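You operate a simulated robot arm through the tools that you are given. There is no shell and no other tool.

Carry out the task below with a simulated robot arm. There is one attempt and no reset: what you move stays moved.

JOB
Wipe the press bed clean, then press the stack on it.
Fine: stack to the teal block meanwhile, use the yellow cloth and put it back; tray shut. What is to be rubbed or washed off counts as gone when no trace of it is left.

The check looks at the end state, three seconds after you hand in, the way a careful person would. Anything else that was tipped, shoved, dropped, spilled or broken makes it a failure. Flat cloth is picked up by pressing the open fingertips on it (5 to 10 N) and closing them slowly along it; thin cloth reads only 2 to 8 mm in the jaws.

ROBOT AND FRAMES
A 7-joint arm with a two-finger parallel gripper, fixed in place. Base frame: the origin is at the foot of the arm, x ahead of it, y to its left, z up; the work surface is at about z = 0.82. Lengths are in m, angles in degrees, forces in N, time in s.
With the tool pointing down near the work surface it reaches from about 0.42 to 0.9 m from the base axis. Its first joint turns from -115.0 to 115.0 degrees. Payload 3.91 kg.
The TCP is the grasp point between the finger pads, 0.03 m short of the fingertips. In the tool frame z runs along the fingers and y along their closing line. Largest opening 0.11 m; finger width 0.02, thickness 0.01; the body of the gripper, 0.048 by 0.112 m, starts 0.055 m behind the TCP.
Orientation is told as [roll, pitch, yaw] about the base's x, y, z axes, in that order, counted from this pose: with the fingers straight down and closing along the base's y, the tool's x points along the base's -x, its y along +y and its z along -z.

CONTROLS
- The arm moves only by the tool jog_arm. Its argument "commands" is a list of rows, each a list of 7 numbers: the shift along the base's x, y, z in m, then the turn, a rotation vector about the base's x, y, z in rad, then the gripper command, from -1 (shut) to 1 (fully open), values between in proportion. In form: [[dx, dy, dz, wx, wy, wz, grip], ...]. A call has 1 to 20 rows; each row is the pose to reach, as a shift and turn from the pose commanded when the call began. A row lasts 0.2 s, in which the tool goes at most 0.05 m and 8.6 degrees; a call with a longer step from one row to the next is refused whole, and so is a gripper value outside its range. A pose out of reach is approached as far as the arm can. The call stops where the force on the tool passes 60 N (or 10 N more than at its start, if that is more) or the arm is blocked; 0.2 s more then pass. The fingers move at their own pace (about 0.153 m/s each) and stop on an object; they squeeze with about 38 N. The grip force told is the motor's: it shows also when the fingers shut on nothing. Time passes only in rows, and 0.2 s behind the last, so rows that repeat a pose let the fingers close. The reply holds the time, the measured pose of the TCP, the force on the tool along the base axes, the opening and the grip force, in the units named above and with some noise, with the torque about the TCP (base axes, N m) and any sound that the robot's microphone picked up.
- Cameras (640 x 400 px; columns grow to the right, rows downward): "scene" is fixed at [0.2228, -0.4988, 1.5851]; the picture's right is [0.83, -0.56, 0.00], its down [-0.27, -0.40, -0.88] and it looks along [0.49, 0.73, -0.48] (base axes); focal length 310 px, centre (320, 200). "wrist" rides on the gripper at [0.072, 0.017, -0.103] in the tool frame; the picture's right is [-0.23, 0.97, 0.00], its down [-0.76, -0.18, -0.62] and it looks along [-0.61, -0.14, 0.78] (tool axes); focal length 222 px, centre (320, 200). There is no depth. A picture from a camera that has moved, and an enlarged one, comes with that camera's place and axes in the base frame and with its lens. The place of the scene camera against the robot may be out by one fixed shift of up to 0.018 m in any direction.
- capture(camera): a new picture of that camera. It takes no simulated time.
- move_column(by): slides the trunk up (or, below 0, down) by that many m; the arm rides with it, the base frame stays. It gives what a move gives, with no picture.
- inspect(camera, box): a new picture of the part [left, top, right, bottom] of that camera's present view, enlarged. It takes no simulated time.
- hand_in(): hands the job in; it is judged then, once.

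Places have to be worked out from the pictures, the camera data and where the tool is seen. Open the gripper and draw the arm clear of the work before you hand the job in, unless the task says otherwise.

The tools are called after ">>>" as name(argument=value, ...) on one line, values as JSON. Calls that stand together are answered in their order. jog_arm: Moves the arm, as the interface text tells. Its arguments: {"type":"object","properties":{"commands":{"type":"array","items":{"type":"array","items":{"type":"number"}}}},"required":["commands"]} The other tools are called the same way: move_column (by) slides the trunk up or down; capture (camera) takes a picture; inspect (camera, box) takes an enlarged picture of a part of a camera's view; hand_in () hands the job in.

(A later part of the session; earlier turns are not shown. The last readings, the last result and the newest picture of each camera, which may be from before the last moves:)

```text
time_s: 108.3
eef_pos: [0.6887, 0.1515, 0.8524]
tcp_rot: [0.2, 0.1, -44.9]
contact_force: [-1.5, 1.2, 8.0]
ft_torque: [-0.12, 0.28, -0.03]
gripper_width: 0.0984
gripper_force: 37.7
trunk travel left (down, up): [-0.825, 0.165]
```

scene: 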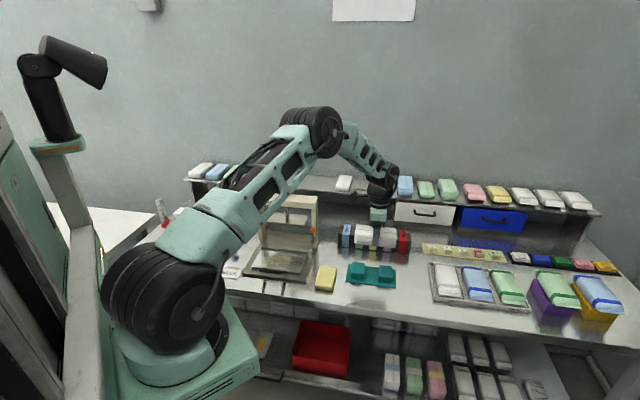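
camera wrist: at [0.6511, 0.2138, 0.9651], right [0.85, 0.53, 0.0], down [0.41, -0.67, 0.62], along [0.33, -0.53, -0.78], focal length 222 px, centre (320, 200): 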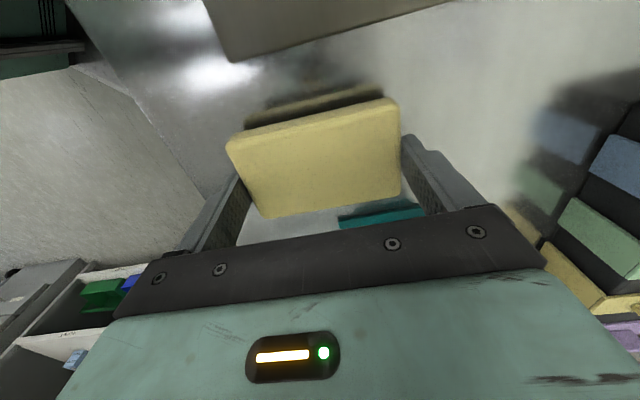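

The cloth rests on the bench (8 N). I open fully, rise straight up and check it.

>>> jog_arm(commands=[[0, 0, 0.0008, 0, 0, 0, 0.7], [0, 0, 0.0008, 0, 0, 0, 0.85], [0, 0, 0.0008, 0, 0, 0, 1], [0, 0, 0.0008, 0, 0, 0, 1], [0, 0, 0.01, 0, 0, 0, 1], [0, 0, 0.03, 0, 0, 0, 1], [0, 0, 0.07, 0, 0, 0, 1], [0, 0, 0.11, 0, 0, 0, 1], [0, 0, 0.15, 0, 0, 0, 1]])

>>> capture(camera="wrist")

>>> inspect(camera="scene", box=[305, 255, 345, 300])

>>> inspect(camera="scene", box=[250, 240, 315, 285])

```text
time_s: 110.3
eef_pos: [0.6893, 0.1526, 1.0021]
tcp_rot: [0.1, 0.1, -45.1]
contact_force: [-0.5, -0.5, 0.7]
ft_torque: [0.0, 0.02, -0.02]
gripper_width: 0.1101
gripper_force: 0.0
trunk travel left (down, up): [-0.825, 0.165]
```

```text
taken
camera wrist: at [0.6517, 0.2158, 1.1064], right [0.85, 0.53, 0.0], down [0.41, -0.67, 0.62], along [0.33, -0.53, -0.78], focal length 222 px, centre (320, 200)
```

wrist: 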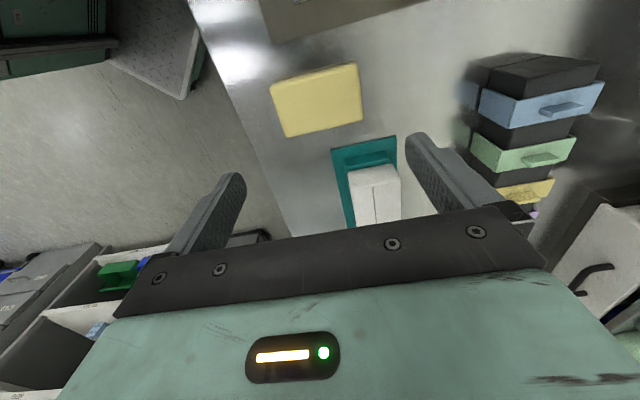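

```text
8.89 times, centred on (325, 278) of scene
camera zoom: at [0.2228, -0.4988, 1.5851], right [0.83, -0.56, 0.0], down [-0.27, -0.4, -0.88], along [0.49, 0.73, -0.48], focal length 2753 px, centre (276, -489)
```

zoom: 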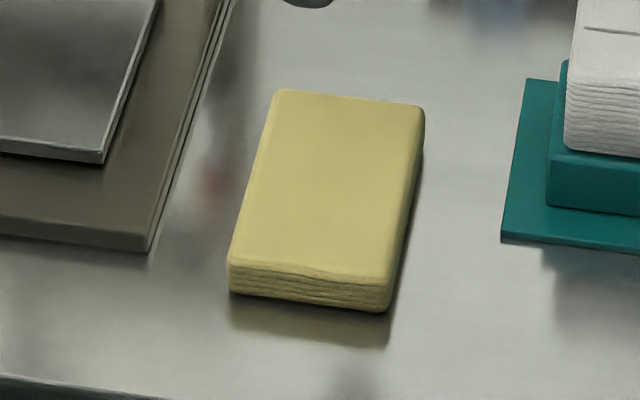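

```text
8.89 times, centred on (282, 262) of scene
camera zoom: at [0.2228, -0.4988, 1.5851], right [0.83, -0.56, 0.0], down [-0.27, -0.4, -0.88], along [0.49, 0.73, -0.48], focal length 2753 px, centre (653, -356)
```

zoom: 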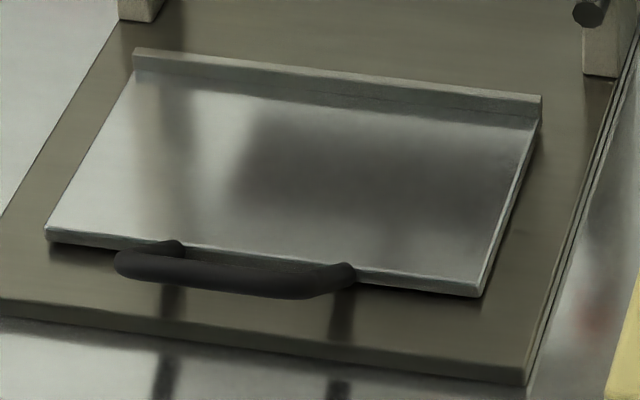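

The cloth lies back in place, square (within a few mm). Before returning the stack, I look at the bed from above to be sure no trace of dirt is left.

>>> jog_arm(commands=[[-0.025, 0.026, 0.02, 0, 0, 0, 1], [-0.05, 0.052, 0.04, 0, 0, 0, 1], [-0.076, 0.079, 0.05, 0, 0, 0, 1], [-0.102, 0.106, 0.05, 0, 0, 0, 1], [-0.128, 0.133, 0.05, 0, 0, 0, 1], [-0.154, 0.16, 0.05, 0, 0, 0, 1], [-0.18, 0.187, 0.05, 0, 0, 0, 1], [-0.18, 0.187, 0.05, 0, 0, 0, 1]])

>>> capture(camera="wrist")

>>> inspect(camera="wrist", box=[220, 0, 460, 190])

>>> inspect(camera="scene", box=[230, 155, 350, 295])

```text
time_s: 112.1
eef_pos: [0.5101, 0.3398, 1.0497]
tcp_rot: [0.2, 0.1, -45.0]
contact_force: [-0.2, 0.7, 0.5]
ft_torque: [0.0, 0.02, 0.01]
gripper_width: 0.1098
gripper_force: 0.0
trunk travel left (down, up): [-0.825, 0.165]
```

```text
taken
camera wrist: at [0.4711, 0.4041, 1.1538], right [0.85, 0.53, 0.0], down [0.41, -0.67, 0.62], along [0.33, -0.53, -0.78], focal length 222 px, centre (320, 200)
```

wrist: 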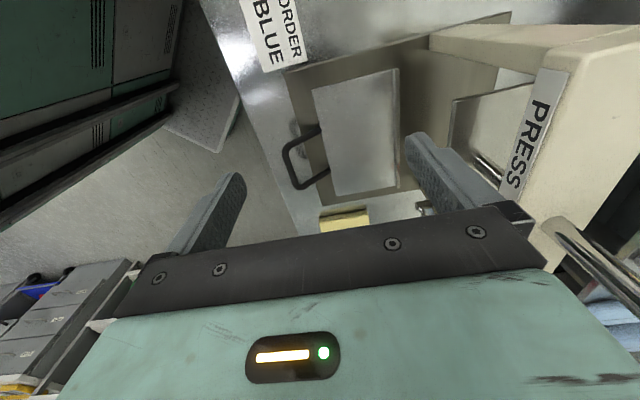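

```text
2.11 times, centred on (340, 95) of wrist
camera zoom: at [0.4711, 0.4041, 1.1538], right [0.85, 0.53, 0.0], down [0.41, -0.67, 0.62], along [0.33, -0.53, -0.78], focal length 468 px, centre (278, 421)
```

zoom: 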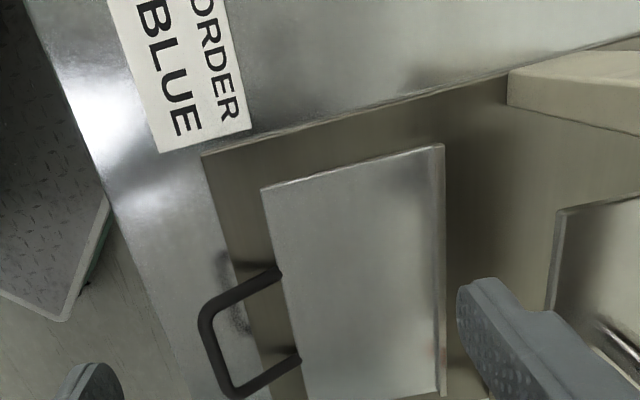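

```text
2.86 times, centred on (290, 225) of scene
camera zoom: at [0.2228, -0.4988, 1.5851], right [0.83, -0.56, 0.0], down [-0.27, -0.4, -0.88], along [0.49, 0.73, -0.48], focal length 885 px, centre (406, 129)
```

zoom: 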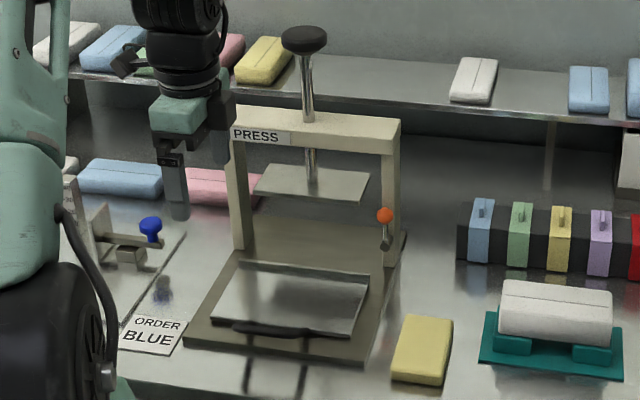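

The bed is evenly clean. Now I go back to the teal block to fetch the stack, arriving above it with the fingers at 9 cm.

>>> jog_arm(commands=[[0.032, -0.026, 0.0, 0, 0, 0, 0.636], [0.064, -0.052, 0.0, 0, 0, 0, 0.636], [0.096, -0.078, 0.0, 0, 0, 0, 0.636], [0.128, -0.104, 0.0, 0, 0, 0, 0.636], [0.16, -0.13, 0.0, 0, 0, 0, 0.636], [0.192, -0.156, 0.0, 0, 0, 0, 0.636], [0.224, -0.182, 0.0, 0, 0, 0, 0.636], [0.256, -0.208, 0.0, 0, 0, 0, 0.636], [0.288, -0.234, 0.0, 0, 0, 0, 0.636], [0.3219, -0.2613, 0.0, 0, 0, 0, 0.636], [0.3219, -0.2613, -0.04, 0, 0, 0, 0.636], [0.3219, -0.2613, -0.08, 0, 0, 0, 0.636], [0.3219, -0.2613, -0.11, 0, 0, 0, 0.636], [0.3219, -0.2613, -0.11, 0, 0, 0, 0.636]])

>>> capture(camera="wrist")

>>> inspect(camera="scene", box=[330, 230, 410, 300])

```text
time_s: 115.1
eef_pos: [0.8303, 0.076, 0.9396]
tcp_rot: [0.2, 0.0, -45.0]
contact_force: [-0.7, 0.1, 0.0]
ft_torque: [-0.02, 0.04, 0.01]
gripper_width: 0.0903
gripper_force: 0.1
trunk travel left (down, up): [-0.825, 0.165]
```

```text
taken
camera wrist: at [0.7923, 0.1391, 1.045], right [0.85, 0.53, 0.0], down [0.41, -0.67, 0.62], along [0.33, -0.53, -0.78], focal length 222 px, centre (320, 200)
```

wrist: 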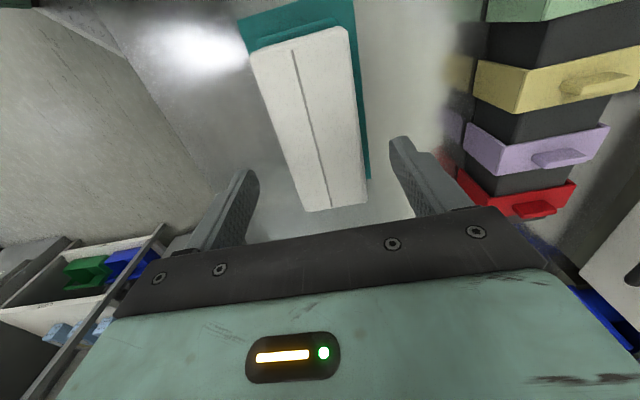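

```text
5.71 times, centred on (370, 265) of scene
camera zoom: at [0.2228, -0.4988, 1.5851], right [0.83, -0.56, 0.0], down [-0.27, -0.4, -0.88], along [0.49, 0.73, -0.48], focal length 1770 px, centre (34, -171)
```

zoom: 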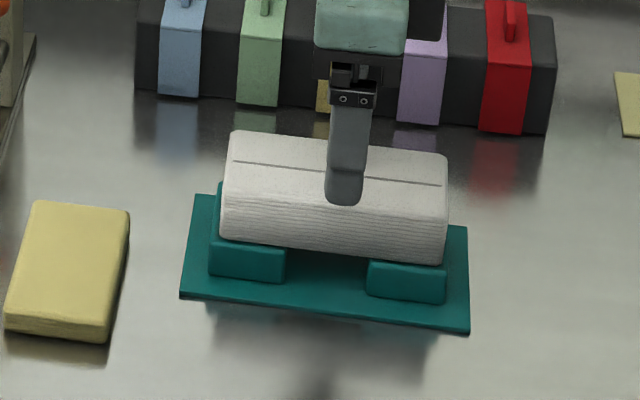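

The stack sits centred between the fingers to within 2 mm. I adjust, lower to the same grip height as before and close firmly.

>>> jog_arm(commands=[[0.0014, 0.0014, -0.02, 0, 0, 0, 0.636], [0.0014, 0.0014, -0.035, 0, 0, 0, 0.636], [0.0014, 0.0014, -0.047, 0, 0, 0, 0.636], [0.0014, 0.0014, -0.054, 0, 0, 0, 0.636], [0.0014, 0.0014, -0.054, 0, 0, 0, 0.5], [0.0014, 0.0014, -0.054, 0, 0, 0, 0.3], [0.0014, 0.0014, -0.054, 0, 0, 0, 0.15], [0.0014, 0.0014, -0.054, 0, 0, 0, 0.0], [0.0014, 0.0014, -0.054, 0, 0, 0, -0.5], [0.0014, 0.0014, -0.054, 0, 0, 0, -1], [0.0014, 0.0014, -0.054, 0, 0, 0, -1]])

>>> capture(camera="wrist")

>>> inspect(camera="scene", box=[350, 240, 390, 290])

```text
time_s: 117.5
eef_pos: [0.8326, 0.0793, 0.8874]
tcp_rot: [0.2, 0.0, -45.0]
contact_force: [-0.1, 0.6, 1.1]
ft_torque: [0.01, 0.0, -0.01]
gripper_width: 0.0587
gripper_force: 38.1
trunk travel left (down, up): [-0.825, 0.165]
```

```text
taken
camera wrist: at [0.7946, 0.1423, 0.9914], right [0.85, 0.53, 0.0], down [0.41, -0.67, 0.62], along [0.33, -0.53, -0.78], focal length 222 px, centre (320, 200)
```

wrist: 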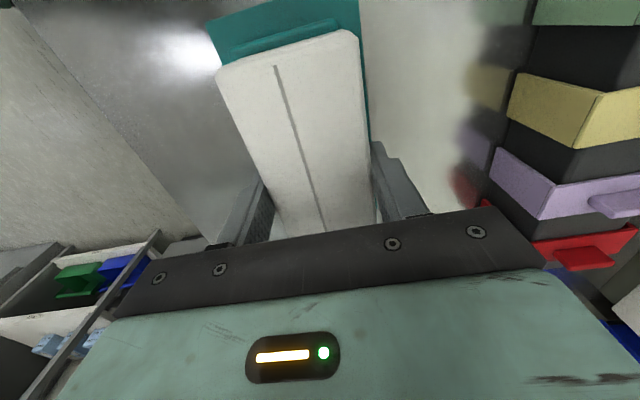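

```text
8.00 times, centred on (370, 265) of scene
camera zoom: at [0.2228, -0.4988, 1.5851], right [0.83, -0.56, 0.0], down [-0.27, -0.4, -0.88], along [0.49, 0.73, -0.48], focal length 2478 px, centre (-80, -320)
```

zoom: 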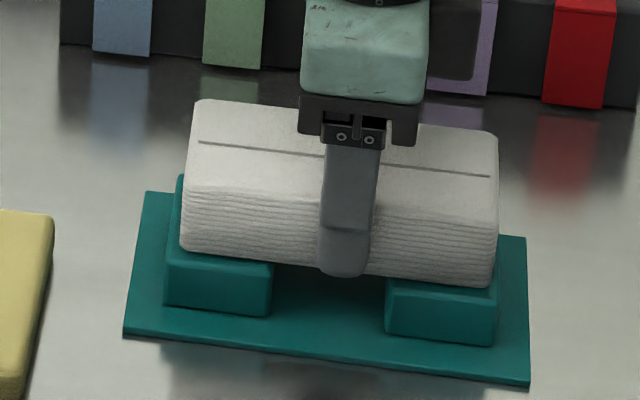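

Held at 58.7 mm. I lift 2 cm and check before carrying it.

>>> jog_arm(commands=[[0, 0, 0.003, 0, 0, 0, -1], [0, 0, 0.007, 0, 0, 0, -1], [0, 0, 0.013, 0, 0, 0, -1], [0, 0, 0.02, 0, 0, 0, -1], [0, 0, 0.02, 0, 0, 0, -1]])

>>> inspect(camera="scene", box=[350, 240, 390, 290])

```text
time_s: 118.7
eef_pos: [0.8342, 0.0786, 0.908]
tcp_rot: [0.2, 0.2, -45.0]
contact_force: [-0.2, -0.3, -0.6]
ft_torque: [-0.02, 0.02, -0.01]
gripper_width: 0.0589
gripper_force: 38.9
trunk travel left (down, up): [-0.825, 0.165]
```

```text
8.00 times, centred on (370, 265) of scene
camera zoom: at [0.2228, -0.4988, 1.5851], right [0.83, -0.56, 0.0], down [-0.27, -0.4, -0.88], along [0.49, 0.73, -0.48], focal length 2478 px, centre (-80, -320)
```

zoom: 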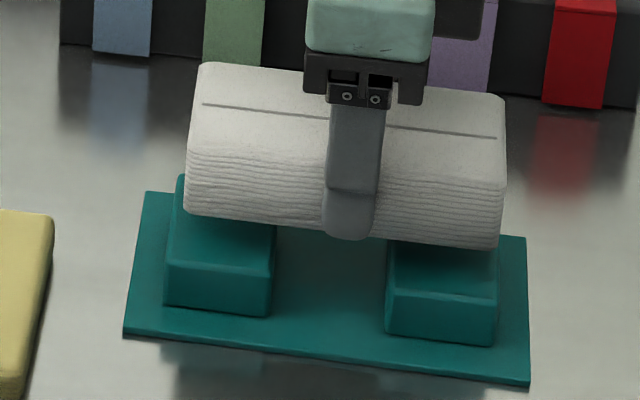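

The stack is held level. I raise it and carry it back over the bed, aiming at the bed's centre (u≈0.641, v≈-0.203).

>>> jog_arm(commands=[[0, 0, 0.035, 0, 0, 0, -1], [0, 0, 0.07, 0, 0, 0, -1], [-0.012, 0.012, 0.092, 0, 0, 0, -1], [-0.037, 0.036, 0.092, 0, 0, 0, -1], [-0.062, 0.06, 0.092, 0, 0, 0, -1], [-0.087, 0.085, 0.092, 0, 0, 0, -1], [-0.112, 0.109, 0.092, 0, 0, 0, -1], [-0.137, 0.134, 0.092, 0, 0, 0, -1], [-0.162, 0.158, 0.092, 0, 0, 0, -1], [-0.187, 0.182, 0.092, 0, 0, 0, -1], [-0.21, 0.205, 0.092, 0, 0, 0, -1], [-0.228, 0.222, 0.092, 0, 0, 0, -1], [-0.2366, 0.2307, 0.092, 0, 0, 0, -1], [-0.2366, 0.2307, 0.06, 0, 0, 0, -1], [-0.2366, 0.2307, 0.03, 0, 0, 0, -1], [-0.2366, 0.2307, 0.005, 0, 0, 0, -1], [-0.2366, 0.2307, -0.016, 0, 0, 0, -1], [-0.2366, 0.2307, -0.016, 0, 0, 0, -1]])

>>> capture(camera="wrist")

>>> inspect(camera="scene", box=[245, 215, 325, 285])

```text
time_s: 122.5
eef_pos: [0.5957, 0.3076, 0.8921]
tcp_rot: [0.3, 0.2, -44.9]
contact_force: [0.2, -0.3, 0.0]
ft_torque: [0.01, 0.01, 0.01]
gripper_width: 0.0592
gripper_force: 37.7
trunk travel left (down, up): [-0.825, 0.165]
```

```text
taken
camera wrist: at [0.5575, 0.3721, 0.9959], right [0.85, 0.53, 0.0], down [0.41, -0.67, 0.62], along [0.33, -0.53, -0.78], focal length 222 px, centre (320, 200)
```

wrist: 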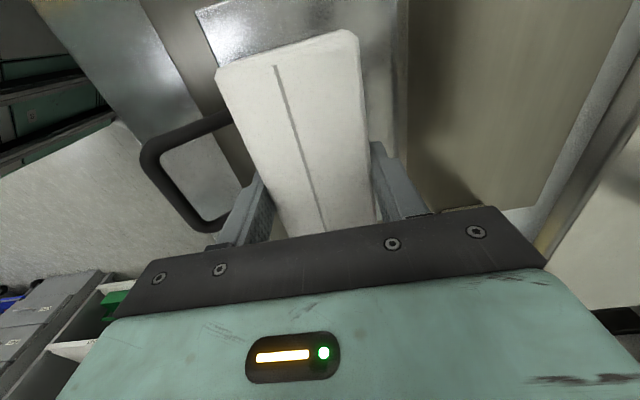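

```text
5.71 times, centred on (285, 250) of scene
camera zoom: at [0.2228, -0.4988, 1.5851], right [0.83, -0.56, 0.0], down [-0.27, -0.4, -0.88], along [0.49, 0.73, -0.48], focal length 1770 px, centre (520, -86)
```

zoom: 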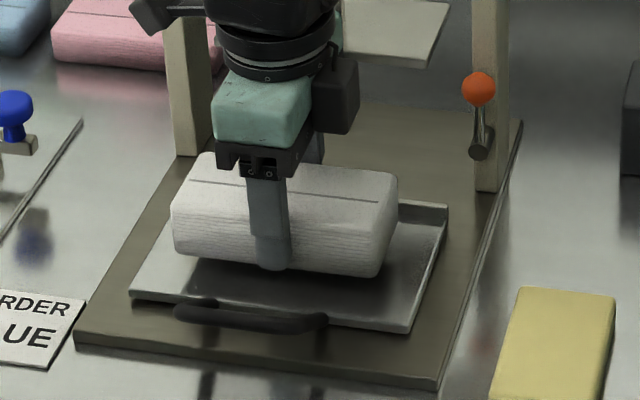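

The stack is over the centre of the bed, about 15 mm up. I lower it towards contact.

>>> jog_arm(commands=[[0.001, 0.001, -0.005, 0, 0, 0, -1], [0.001, 0.001, -0.01, 0, 0, 0, -1], [0.001, 0.001, -0.0135, 0, 0, 0, -1], [0.001, 0.001, -0.0135, 0, 0, 0, -1]])

>>> jog_arm(commands=[[0, 0, -0.001, 0, 0, 0, -1], [0, 0, -0.0015, 0, 0, 0, -1], [0, 0, -0.0015, 0, 0, 0, -1]])

```text
time_s: 123.5
eef_pos: [0.5971, 0.3086, 0.8772]
tcp_rot: [0.2, 0.1, -44.9]
contact_force: [-0.5, 0.3, -0.7]
ft_torque: [0.0, 0.0, -0.02]
gripper_width: 0.0591
gripper_force: 37.9
trunk travel left (down, up): [-0.825, 0.165]
```

```text
time_s: 124.3
eef_pos: [0.5967, 0.3102, 0.8779]
tcp_rot: [0.3, 0.1, -45.0]
contact_force: [-0.7, -0.3, 3.3]
ft_torque: [-0.11, 0.09, 0.03]
gripper_width: 0.0589
gripper_force: 37.9
trunk travel left (down, up): [-0.825, 0.165]
```

The stack touches the bed (3 N). I open just enough (7.4 cm) to clear it without touching the lip, then rise.

>>> jog_arm(commands=[[0, 0, -0.0003, 0, 0, 0, 0.1], [0, 0, -0.0003, 0, 0, 0, 0.2], [0, 0, -0.0003, 0, 0, 0, 0.345], [0, 0, -0.0003, 0, 0, 0, 0.345], [0, 0, 0.01, 0, 0, 0, 0.345], [0, 0, 0.025, 0, 0, 0, 0.345], [0, 0, 0.06, 0, 0, 0, 0.345], [0, 0, 0.1, 0, 0, 0, 0.345], [0, 0, 0.14, 0, 0, 0, 0.345], [0, 0, 0.14, 0, 0, 0, 0.345]])

>>> capture(camera="wrist")

>>> inspect(camera="scene", box=[245, 215, 325, 285])

```text
time_s: 126.5
eef_pos: [0.5964, 0.3083, 1.0182]
tcp_rot: [0.3, 0.1, -45.1]
contact_force: [-0.6, 1.0, 0.3]
ft_torque: [0.01, 0.04, -0.02]
gripper_width: 0.0738
gripper_force: 0.0
trunk travel left (down, up): [-0.825, 0.165]
```

```text
taken
camera wrist: at [0.5591, 0.373, 1.122], right [0.85, 0.53, 0.0], down [0.41, -0.67, 0.62], along [0.33, -0.53, -0.78], focal length 222 px, centre (320, 200)
```

wrist: 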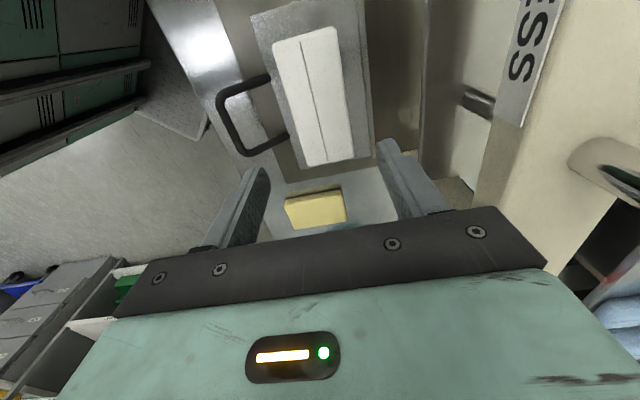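

```text
5.71 times, centred on (285, 250) of scene
camera zoom: at [0.2228, -0.4988, 1.5851], right [0.83, -0.56, 0.0], down [-0.27, -0.4, -0.88], along [0.49, 0.73, -0.48], focal length 1770 px, centre (520, -86)
```

zoom: 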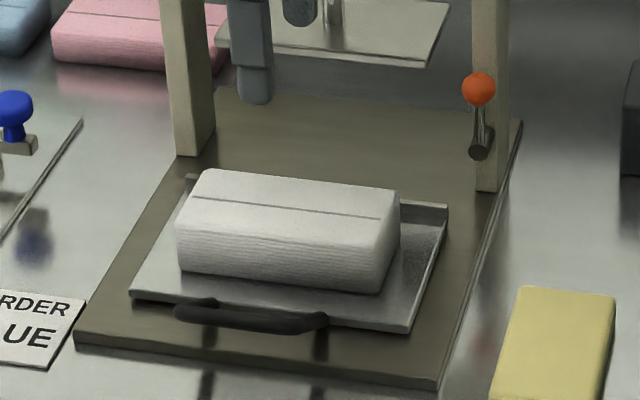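

The stack sits neatly on the clean bed. Now I move back to the handle to shut the tray, coming down above the bar first.

>>> jog_arm(commands=[[-0.025, -0.0232, 0, 0, 0, 0, -0.09], [-0.05, -0.0464, 0, 0, 0, 0, -0.09], [-0.0749, -0.0696, 0, 0, 0, 0, -0.09], [-0.0749, -0.0696, -0.04, 0, 0, 0, -0.09], [-0.0749, -0.0696, -0.08, 0, 0, 0, -0.09], [-0.0749, -0.0696, -0.1, 0, 0, 0, -0.09], [-0.0749, -0.0696, -0.1, 0, 0, 0, -0.09]])

>>> capture(camera="wrist")

```text
time_s: 128.1
eef_pos: [0.5222, 0.2388, 0.9156]
tcp_rot: [0.2, 0.1, -45.0]
contact_force: [0.2, 0.0, 0.2]
ft_torque: [-0.01, 0.02, 0.04]
gripper_width: 0.0501
gripper_force: 0.0
trunk travel left (down, up): [-0.825, 0.165]
```

```text
taken
camera wrist: at [0.4838, 0.3028, 1.0199], right [0.85, 0.53, 0.0], down [0.41, -0.67, 0.62], along [0.33, -0.53, -0.78], focal length 222 px, centre (320, 200)
```

wrist: 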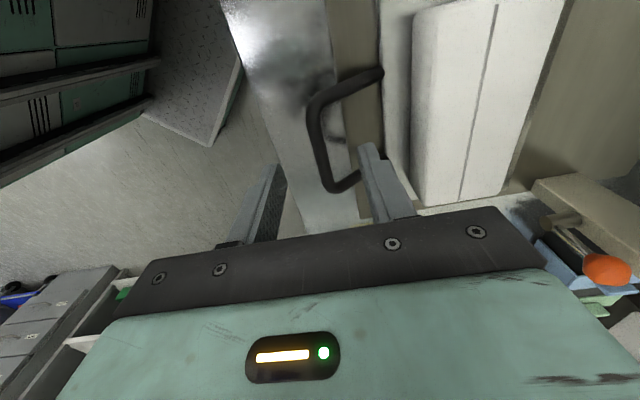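

The bar is centred between the fingers. I lower to z≈0.875 and close on it.

>>> jog_arm(commands=[[0, 0, -0.02, 0, 0, 0, -0.09], [0, 0, -0.034, 0, 0, 0, -0.09], [0, 0, -0.04, 0, 0, 0, -0.09], [0, 0, -0.04, 0, 0, 0, -0.4], [0, 0, -0.04, 0, 0, 0, -0.7], [0, 0, -0.04, 0, 0, 0, -1], [0, 0, -0.04, 0, 0, 0, -1]])

>>> capture(camera="wrist")

```text
time_s: 129.7
eef_pos: [0.522, 0.2399, 0.8773]
tcp_rot: [0.3, 0.1, -44.9]
contact_force: [-0.2, -1.8, -1.2]
ft_torque: [0.01, 0.02, 0.79]
gripper_width: 0.0096
gripper_force: 44.4
trunk travel left (down, up): [-0.825, 0.165]
```

```text
taken
camera wrist: at [0.4837, 0.3036, 0.9809], right [0.85, 0.53, 0.0], down [0.41, -0.67, 0.62], along [0.33, -0.53, -0.78], focal length 222 px, centre (320, 200)
```

wrist: 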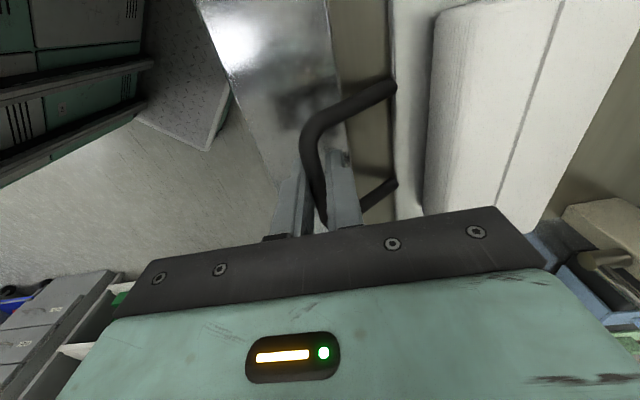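

Gripped. I push the tray in slowly, stopping just short of the shut position to check.

>>> jog_arm(commands=[[0.003, 0.003, 0, 0, 0, 0, -1], [0.007, 0.007, 0, 0, 0, 0, -1], [0.0115, 0.0115, 0, 0, 0, 0, -1], [0.016, 0.016, 0, 0, 0, 0, -1], [0.0205, 0.0205, 0, 0, 0, 0, -1], [0.025, 0.025, 0, 0, 0, 0, -1], [0.0295, 0.0295, 0, 0, 0, 0, -1], [0.034, 0.034, 0, 0, 0, 0, -1], [0.0385, 0.0385, 0, 0, 0, 0, -1], [0.043, 0.043, 0, 0, 0, 0, -1], [0.0475, 0.0475, 0, 0, 0, 0, -1], [0.052, 0.052, 0, 0, 0, 0, -1], [0.0565, 0.0565, 0, 0, 0, 0, -1], [0.061, 0.061, 0, 0, 0, 0, -1], [0.0655, 0.0655, 0, 0, 0, 0, -1], [0.07, 0.07, 0, 0, 0, 0, -1], [0.074, 0.074, 0, 0, 0, 0, -1], [0.0765, 0.0765, 0, 0, 0, 0, -1]])

>>> capture(camera="wrist")

>>> inspect(camera="scene", box=[230, 155, 350, 295])

```text
time_s: 133.5
eef_pos: [0.5964, 0.3172, 0.8765]
tcp_rot: [0.2, 0.1, -45.0]
contact_force: [-4.5, 4.3, 11.2]
ft_torque: [0.2, 0.25, 0.78]
gripper_width: 0.0098
gripper_force: 45.6
trunk travel left (down, up): [-0.825, 0.165]
```

```text
taken
camera wrist: at [0.5602, 0.3799, 0.9809], right [0.85, 0.53, 0.0], down [0.41, -0.67, 0.62], along [0.33, -0.53, -0.78], focal length 222 px, centre (320, 200)
```

wrist: 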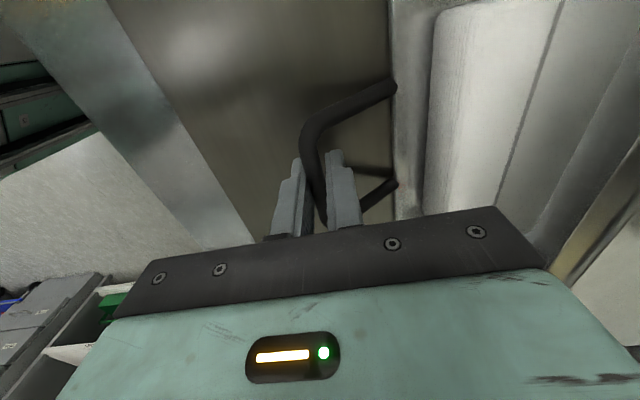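

```text
2.86 times, centred on (290, 225) of scene
camera zoom: at [0.2228, -0.4988, 1.5851], right [0.83, -0.56, 0.0], down [-0.27, -0.4, -0.88], along [0.49, 0.73, -0.48], focal length 885 px, centre (406, 129)
```

zoom: 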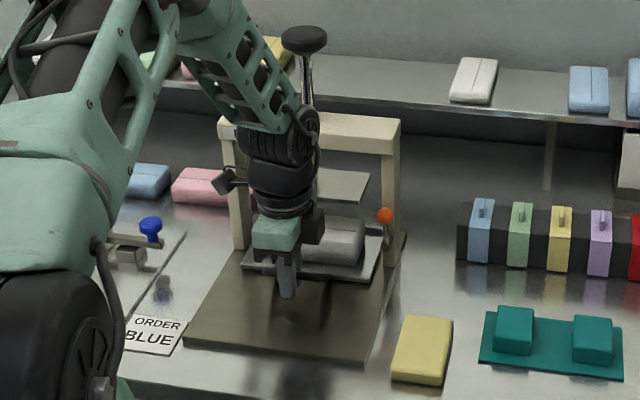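

The tray is about 7 mm short of its starting (shut) position. I push on in small steps, watching for the end stop.

>>> jog_arm(commands=[[0.0012, 0.0012, 0, 0, 0, 0, -1], [0.0024, 0.0024, 0, 0, 0, 0, -1], [0.0036, 0.0036, 0, 0, 0, 0, -1], [0.0045, 0.0045, 0, 0, 0, 0, -1], [0.0045, 0.0045, 0, 0, 0, 0, -1]])

>>> jog_arm(commands=[[0.001, 0.001, 0, 0, 0, 0, -1], [0.0016, 0.0016, 0, 0, 0, 0, -1], [0.0016, 0.0016, 0, 0, 0, 0, -1]])

>>> inspect(camera="scene", box=[230, 155, 350, 295])

```text
time_s: 134.7
eef_pos: [0.6037, 0.3208, 0.8762]
tcp_rot: [0.2, 0.1, -44.9]
contact_force: [-7.0, 7.0, 10.5]
ft_torque: [-0.23, -0.23, 0.75]
gripper_width: 0.0097
gripper_force: 45.3
trunk travel left (down, up): [-0.825, 0.165]
```

```text
time_s: 135.5
eef_pos: [0.603, 0.3212, 0.8757]
tcp_rot: [0.0, 0.1, -45.0]
contact_force: [-19.2, -5.7, 13.6]
ft_torque: [-0.1, -0.04, 0.79]
gripper_width: 0.0095
gripper_force: 44.8
trunk travel left (down, up): [-0.825, 0.165]
```

```text
2.86 times, centred on (290, 225) of scene
camera zoom: at [0.2228, -0.4988, 1.5851], right [0.83, -0.56, 0.0], down [-0.27, -0.4, -0.88], along [0.49, 0.73, -0.48], focal length 885 px, centre (406, 129)
```

zoom: 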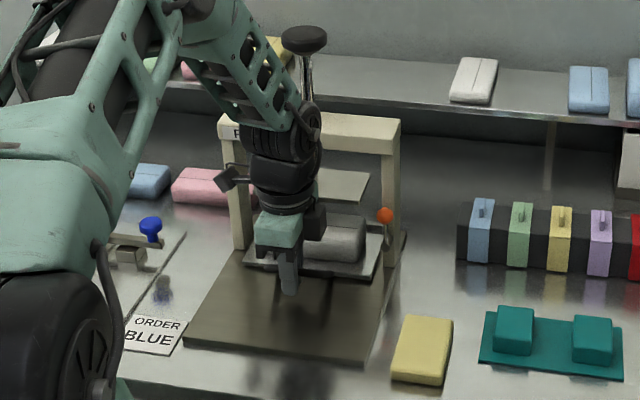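

The end stop is reached (about 18 N) at the tray's original shut position. I release the bar and rise straight up.

>>> jog_arm(commands=[[0, 0, 0, 0, 0, 0, -0.5], [0, 0, 0, 0, 0, 0, -0.15], [0, 0, 0, 0, 0, 0, -0.15], [-0.001, -0.001, 0.02, 0, 0, 0, -0.15], [-0.003, -0.003, 0.06, 0, 0, 0, -0.15], [-0.02, -0.02, 0.1, 0, 0, 0, -0.15], [-0.05, -0.05, 0.12, 0, 0, 0, -0.15], [-0.08, -0.08, 0.14, 0, 0, 0, -0.15]])

>>> capture(camera="wrist")

>>> inspect(camera="scene", box=[230, 155, 350, 295])

```text
time_s: 137.3
eef_pos: [0.5273, 0.2439, 1.0157]
tcp_rot: [0.2, 0.1, -44.9]
contact_force: [-0.4, 0.1, -0.2]
ft_torque: [0.01, 0.01, 0.0]
gripper_width: 0.047
gripper_force: 0.1
trunk travel left (down, up): [-0.825, 0.165]
```

```text
taken
camera wrist: at [0.4887, 0.3077, 1.1209], right [0.85, 0.53, 0.0], down [0.41, -0.67, 0.62], along [0.33, -0.53, -0.78], focal length 222 px, centre (320, 200)
```

wrist: 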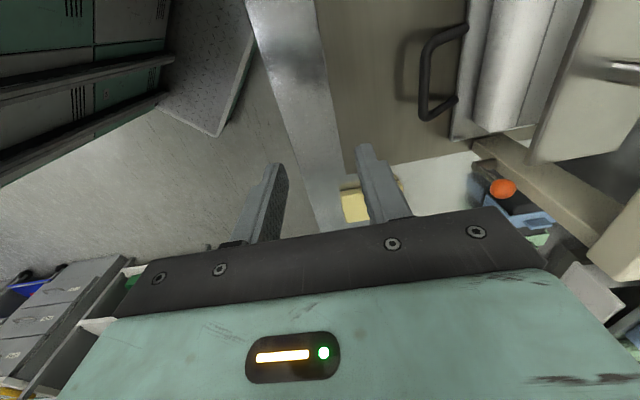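

```text
2.86 times, centred on (290, 225) of scene
camera zoom: at [0.2228, -0.4988, 1.5851], right [0.83, -0.56, 0.0], down [-0.27, -0.4, -0.88], along [0.49, 0.73, -0.48], focal length 885 px, centre (406, 129)
```

zoom: 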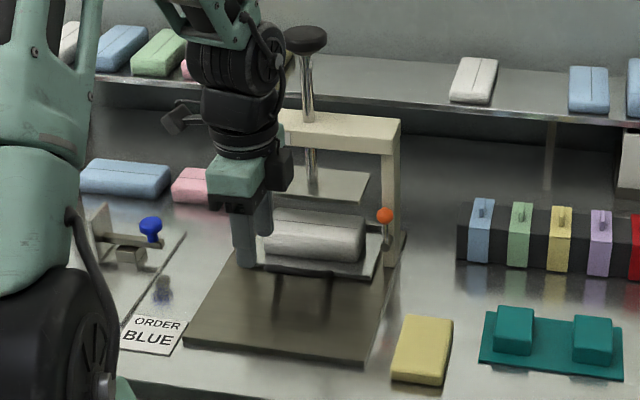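

I compare the tray's shut position with the first picture using the same enlarged view.

>>> inspect(camera="scene", box=[290, 205, 330, 255])

>>> inspect(camera="wrist", box=[400, 0, 640, 180])

```text
8.00 times, centred on (310, 230) of scene
camera zoom: at [0.2228, -0.4988, 1.5851], right [0.83, -0.56, 0.0], down [-0.27, -0.4, -0.88], along [0.49, 0.73, -0.48], focal length 2478 px, centre (400, -40)
```

zoom: 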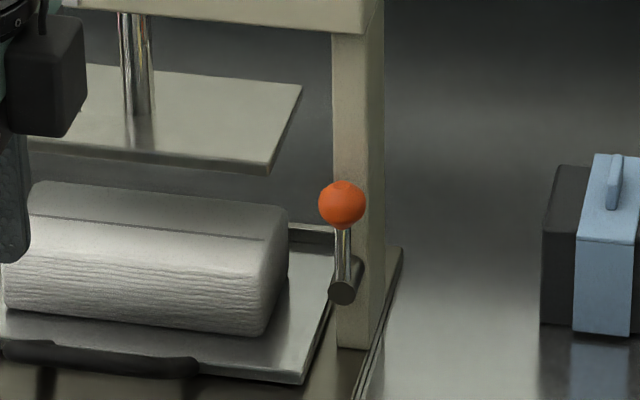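

```text
2.22 times, centred on (520, 90) of wrist
camera zoom: at [0.4887, 0.3077, 1.1209], right [0.85, 0.53, 0.0], down [0.41, -0.67, 0.62], along [0.33, -0.53, -0.78], focal length 494 px, centre (-124, 444)
```

zoom: 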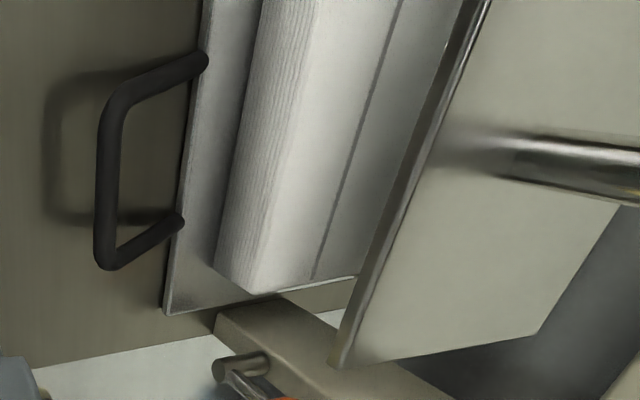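

The tray's corner is exactly where it was at the start, so it is shut. Next is the press: I raise the hand well above and move beside the knob to locate it from above.

>>> jog_arm(commands=[[0, 0, 0.045, 0, 0, 0, -1], [0, 0, 0.09, 0, 0, 0, -1], [0, 0, 0.135, 0, 0, 0, -1], [0, 0, 0.18, 0, 0, 0, -1], [0, 0, 0.225, 0, 0, 0, -1], [0, 0, 0.27, 0, 0, 0, -1], [0.005, 0.01, 0.285, 0, 0, 0, -1], [0.02, 0.05, 0.285, 0, 0, 0, -1], [0.037, 0.09, 0.285, 0, 0, 0, -1], [0.054, 0.13, 0.285, 0, 0, 0, -1], [0.071, 0.17, 0.285, 0, 0, 0, -1], [0.0865, 0.203, 0.285, 0, 0, 0, -1], [0.0865, 0.203, 0.285, 0, 0, 0, -1]])

>>> capture(camera="wrist")

>>> capture(camera="scene")

```text
time_s: 140.1
eef_pos: [0.6062, 0.4375, 1.2976]
tcp_rot: [0.1, 0.2, -45.0]
contact_force: [-0.7, -0.4, 1.1]
ft_torque: [0.05, -0.04, 0.0]
gripper_width: 0.0
gripper_force: 37.9
out of reach, approached as far as the arm can: row 12, 13
trunk travel left (down, up): [-0.825, 0.165]
```

```text
taken
camera wrist: at [0.5675, 0.502, 1.4022], right [0.85, 0.53, 0.0], down [0.41, -0.67, 0.62], along [0.33, -0.53, -0.78], focal length 222 px, centre (320, 200)
```

wrist: 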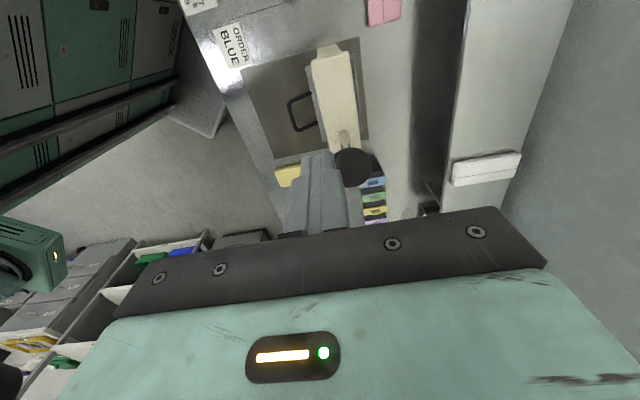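

```text
taken
```

scene: 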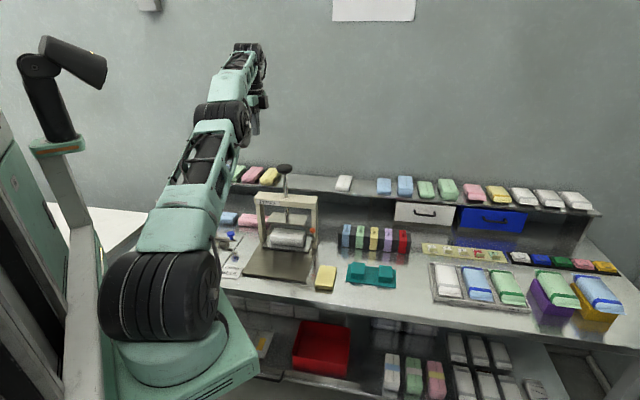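

The arm is near its reach limit at this height. I zoom in on the knob from here to locate it.

>>> inspect(camera="wrist", box=[280, 20, 420, 210])

>>> inspect(camera="scene", box=[250, 155, 330, 265])

```text
2.11 times, centred on (350, 115) of wrist
camera zoom: at [0.5675, 0.502, 1.4022], right [0.85, 0.53, 0.0], down [0.41, -0.67, 0.62], along [0.33, -0.53, -0.78], focal length 468 px, centre (257, 379)
```

zoom: 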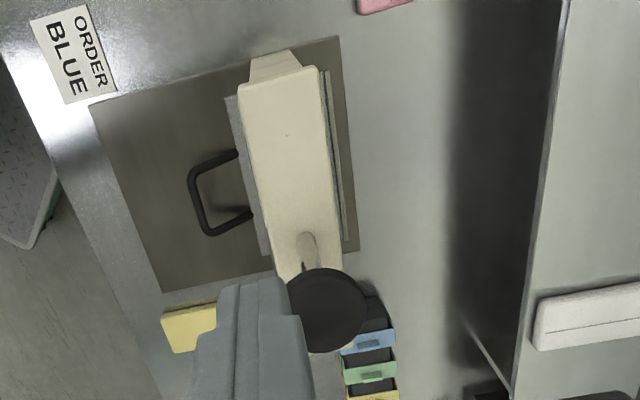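

```text
3.64 times, centred on (290, 210) of scene
camera zoom: at [0.2228, -0.4988, 1.5851], right [0.83, -0.56, 0.0], down [-0.27, -0.4, -0.88], along [0.49, 0.73, -0.48], focal length 1126 px, centre (429, 164)
```

zoom: 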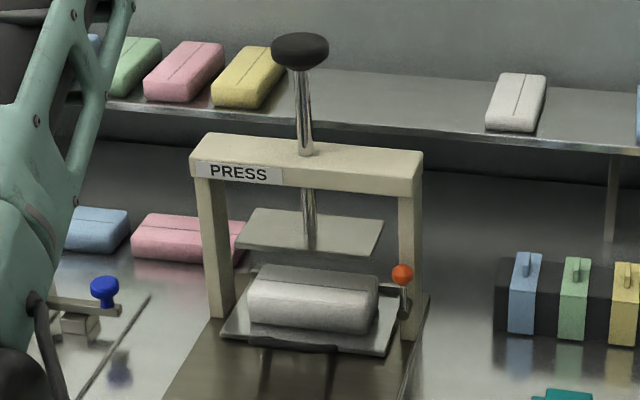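

The press axis is at about u≈0.764, v≈-0.199 with the knob top near z≈1.165. To have reach from above, I slide the trunk up 0.12 m.

>>> move_column(by=0.12)

>>> capture(camera="scene")

```text
time_s: 141.6
eef_pos: [0.6063, 0.4376, 1.4185]
tcp_rot: [0.1, 0.1, -45.1]
contact_force: [-0.3, -0.2, 0.1]
ft_torque: [-0.03, 0.0, -0.01]
gripper_width: 0.0
gripper_force: 37.7
trunk travel left (down, up): [-0.945, 0.045]
```

```text
taken
```

scene: 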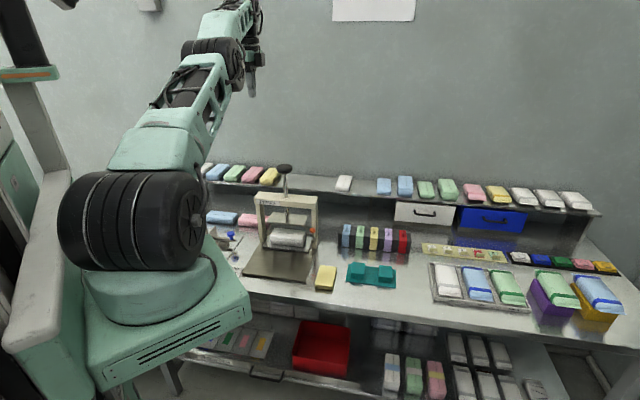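

Trunk is up. I move over the knob at z≈1.26 with closed fingers and check alignment.

>>> jog_arm(commands=[[0, 0, -0.04, 0, 0, 0, -1], [0, 0, -0.08, 0, 0, 0, -1], [0, 0, -0.12, 0, 0, 0, -1], [0.025, -0.0127, -0.13, 0, 0, 0, -1], [0.05, -0.0254, -0.14, 0, 0, 0, -1], [0.0747, -0.0381, -0.155, 0, 0, 0, -1], [0.0747, -0.0381, -0.155, 0, 0, 0, -1]])

>>> capture(camera="wrist")

>>> inspect(camera="scene", box=[240, 130, 340, 260])

```text
time_s: 143.2
eef_pos: [0.6809, 0.4004, 1.2612]
tcp_rot: [0.2, 0.2, -44.9]
contact_force: [0.4, -1.1, -0.4]
ft_torque: [-0.02, 0.0, -0.01]
gripper_width: 0.0
gripper_force: 38.1
trunk travel left (down, up): [-0.945, 0.045]
```

```text
taken
camera wrist: at [0.6425, 0.4638, 1.3663], right [0.85, 0.53, 0.0], down [0.41, -0.67, 0.62], along [0.33, -0.53, -0.78], focal length 222 px, centre (320, 200)
```

wrist: 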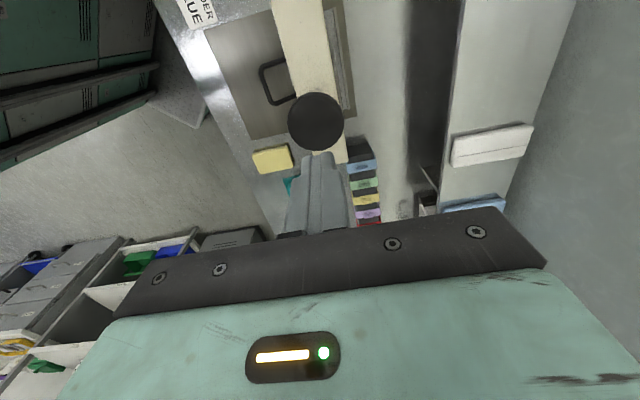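

```text
3.08 times, centred on (290, 195) of scene
camera zoom: at [0.2228, -0.4988, 1.5851], right [0.83, -0.56, 0.0], down [-0.27, -0.4, -0.88], along [0.49, 0.73, -0.48], focal length 953 px, centre (412, 215)
```

zoom: 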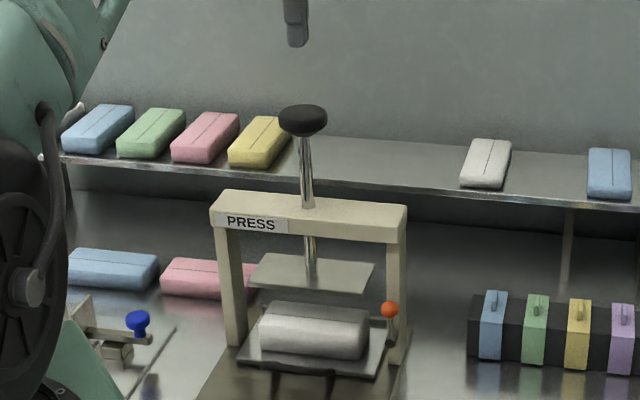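

The knob is within 5 mm of the tool axis. I correct and come down towards its top.

>>> jog_arm(commands=[[-0.003, -0.003, -0.02, 0, 0, 0, -1], [-0.003, -0.003, -0.04, 0, 0, 0, -1], [-0.003, -0.003, -0.05, 0, 0, 0, -1], [-0.003, -0.003, -0.05, 0, 0, 0, -1]])

>>> capture(camera="wrist")

>>> inspect(camera="scene", box=[240, 130, 340, 260])

```text
time_s: 144.2
eef_pos: [0.6769, 0.398, 1.2125]
tcp_rot: [0.2, 0.1, -45.0]
contact_force: [0.0, 0.4, 0.4]
ft_torque: [0.01, -0.02, 0.01]
gripper_width: 0.0
gripper_force: 37.9
trunk travel left (down, up): [-0.945, 0.045]
```

```text
taken
camera wrist: at [0.6382, 0.4619, 1.3168], right [0.85, 0.53, 0.0], down [0.41, -0.67, 0.62], along [0.33, -0.53, -0.78], focal length 222 px, centre (320, 200)
```

wrist: 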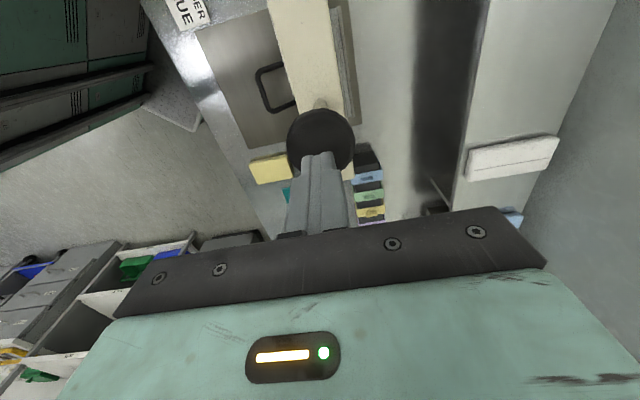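

```text
3.08 times, centred on (290, 195) of scene
camera zoom: at [0.2228, -0.4988, 1.5851], right [0.83, -0.56, 0.0], down [-0.27, -0.4, -0.88], along [0.49, 0.73, -0.48], focal length 953 px, centre (412, 215)
```

zoom: 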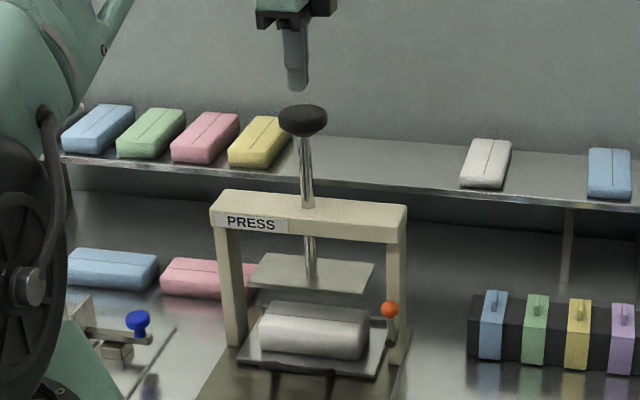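

The fingertip is about 3 cm above the knob and about 4 mm left of its centre. I correct and lower until contact.

>>> jog_arm(commands=[[0.0028, -0.0028, -0.012, 0, 0, 0, -1], [0.0028, -0.0028, -0.02, 0, 0, 0, -1], [0.0028, -0.0028, -0.024, 0, 0, 0, -1], [0.0028, -0.0028, -0.024, 0, 0, 0, -1]])

>>> jog_arm(commands=[[0, 0, -0.002, 0, 0, 0, -1], [0, 0, -0.004, 0, 0, 0, -1], [0, 0, -0.006, 0, 0, 0, -1], [0, 0, -0.006, 0, 0, 0, -1]])

>>> capture(camera="wrist")

>>> inspect(camera="scene", box=[240, 130, 340, 260])

```text
time_s: 145.2
eef_pos: [0.6803, 0.3947, 1.1887]
tcp_rot: [0.2, 0.1, -45.0]
contact_force: [0.9, -0.4, 0.0]
ft_torque: [-0.04, -0.03, 0.0]
gripper_width: 0.0
gripper_force: 37.7
trunk travel left (down, up): [-0.945, 0.045]
```

```text
time_s: 146.2
eef_pos: [0.68, 0.3946, 1.1835]
tcp_rot: [0.2, 0.0, -45.0]
contact_force: [0.1, 0.6, 1.7]
ft_torque: [0.0, -0.05, 0.03]
gripper_width: 0.0
gripper_force: 37.9
trunk travel left (down, up): [-0.945, 0.045]
```

```text
taken
camera wrist: at [0.6413, 0.4586, 1.2872], right [0.85, 0.53, 0.0], down [0.41, -0.67, 0.62], along [0.33, -0.53, -0.78], focal length 222 px, centre (320, 200)
```

wrist: 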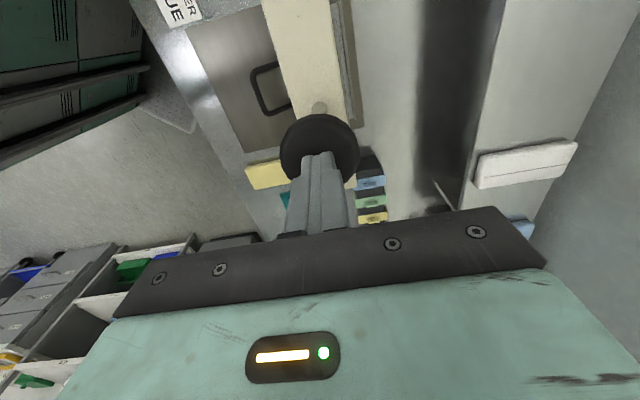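

```text
3.08 times, centred on (290, 195) of scene
camera zoom: at [0.2228, -0.4988, 1.5851], right [0.83, -0.56, 0.0], down [-0.27, -0.4, -0.88], along [0.49, 0.73, -0.48], focal length 953 px, centre (412, 215)
```

zoom: 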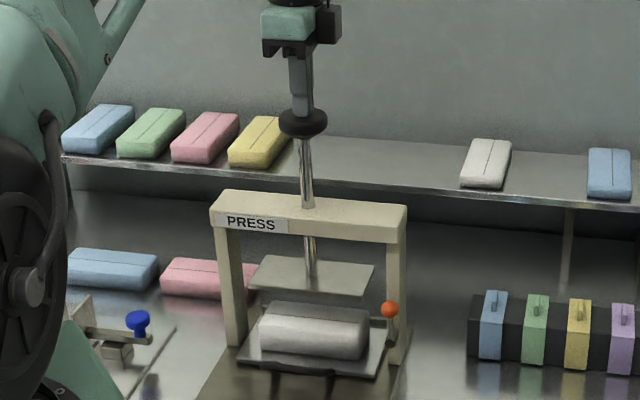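

The fingertips rest on the knob's centre and the platen has started to move. I push down steadily.

>>> jog_arm(commands=[[0, 0, -0.004, 0, 0, 0, -1], [0, 0, -0.008, 0, 0, 0, -1], [0, 0, -0.012, 0, 0, 0, -1], [0, 0, -0.016, 0, 0, 0, -1], [0, 0, -0.02, 0, 0, 0, -1], [0, 0, -0.02, 0, 0, 0, -1]])

>>> inspect(camera="scene", box=[240, 130, 340, 260])

```text
time_s: 147.6
eef_pos: [0.6806, 0.3947, 1.1629]
tcp_rot: [0.2, 0.1, -45.0]
contact_force: [-0.6, 0.3, 2.4]
ft_torque: [0.02, 0.0, 0.03]
gripper_width: 0.0001
gripper_force: 38.1
trunk travel left (down, up): [-0.945, 0.045]
```

```text
3.08 times, centred on (290, 195) of scene
camera zoom: at [0.2228, -0.4988, 1.5851], right [0.83, -0.56, 0.0], down [-0.27, -0.4, -0.88], along [0.49, 0.73, -0.48], focal length 953 px, centre (412, 215)
```

zoom: 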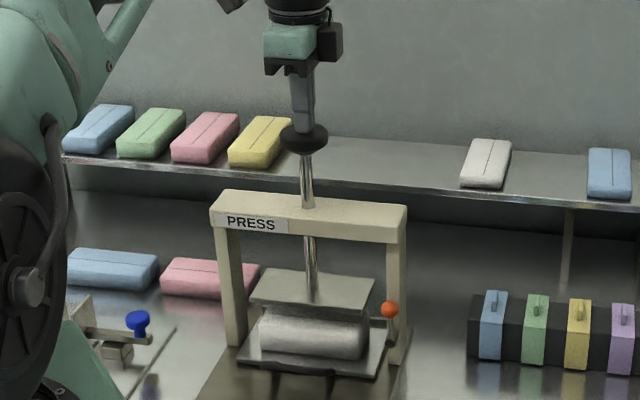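

The platen follows with only 2–3 N. I continue down in measured steps towards the stack.

>>> jog_arm(commands=[[0, 0, -0.004, 0, 0, 0, -1], [0, 0, -0.008, 0, 0, 0, -1], [0, 0, -0.012, 0, 0, 0, -1], [0, 0, -0.015, 0, 0, 0, -1], [0, 0, -0.015, 0, 0, 0, -1]])

>>> inspect(camera="scene", box=[250, 190, 330, 260])

```text
time_s: 148.8
eef_pos: [0.6804, 0.395, 1.1496]
tcp_rot: [0.2, 0.2, -45.0]
contact_force: [-1.4, -1.0, 3.9]
ft_torque: [0.01, 0.06, -0.01]
gripper_width: 0.0001
gripper_force: 37.6
trunk travel left (down, up): [-0.945, 0.045]
```

```text
5.71 times, centred on (290, 225) of scene
camera zoom: at [0.2228, -0.4988, 1.5851], right [0.83, -0.56, 0.0], down [-0.27, -0.4, -0.88], along [0.49, 0.73, -0.48], focal length 1770 px, centre (491, 57)
```

zoom: 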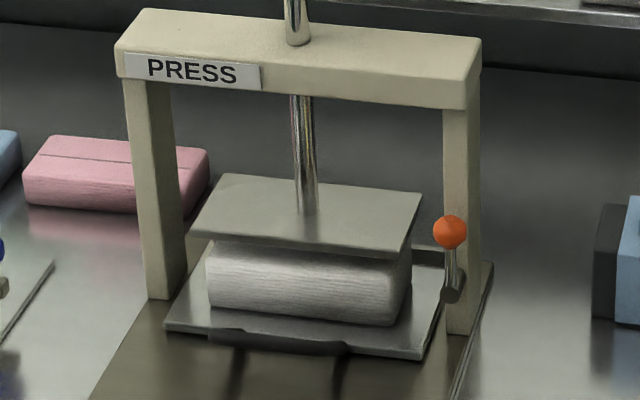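

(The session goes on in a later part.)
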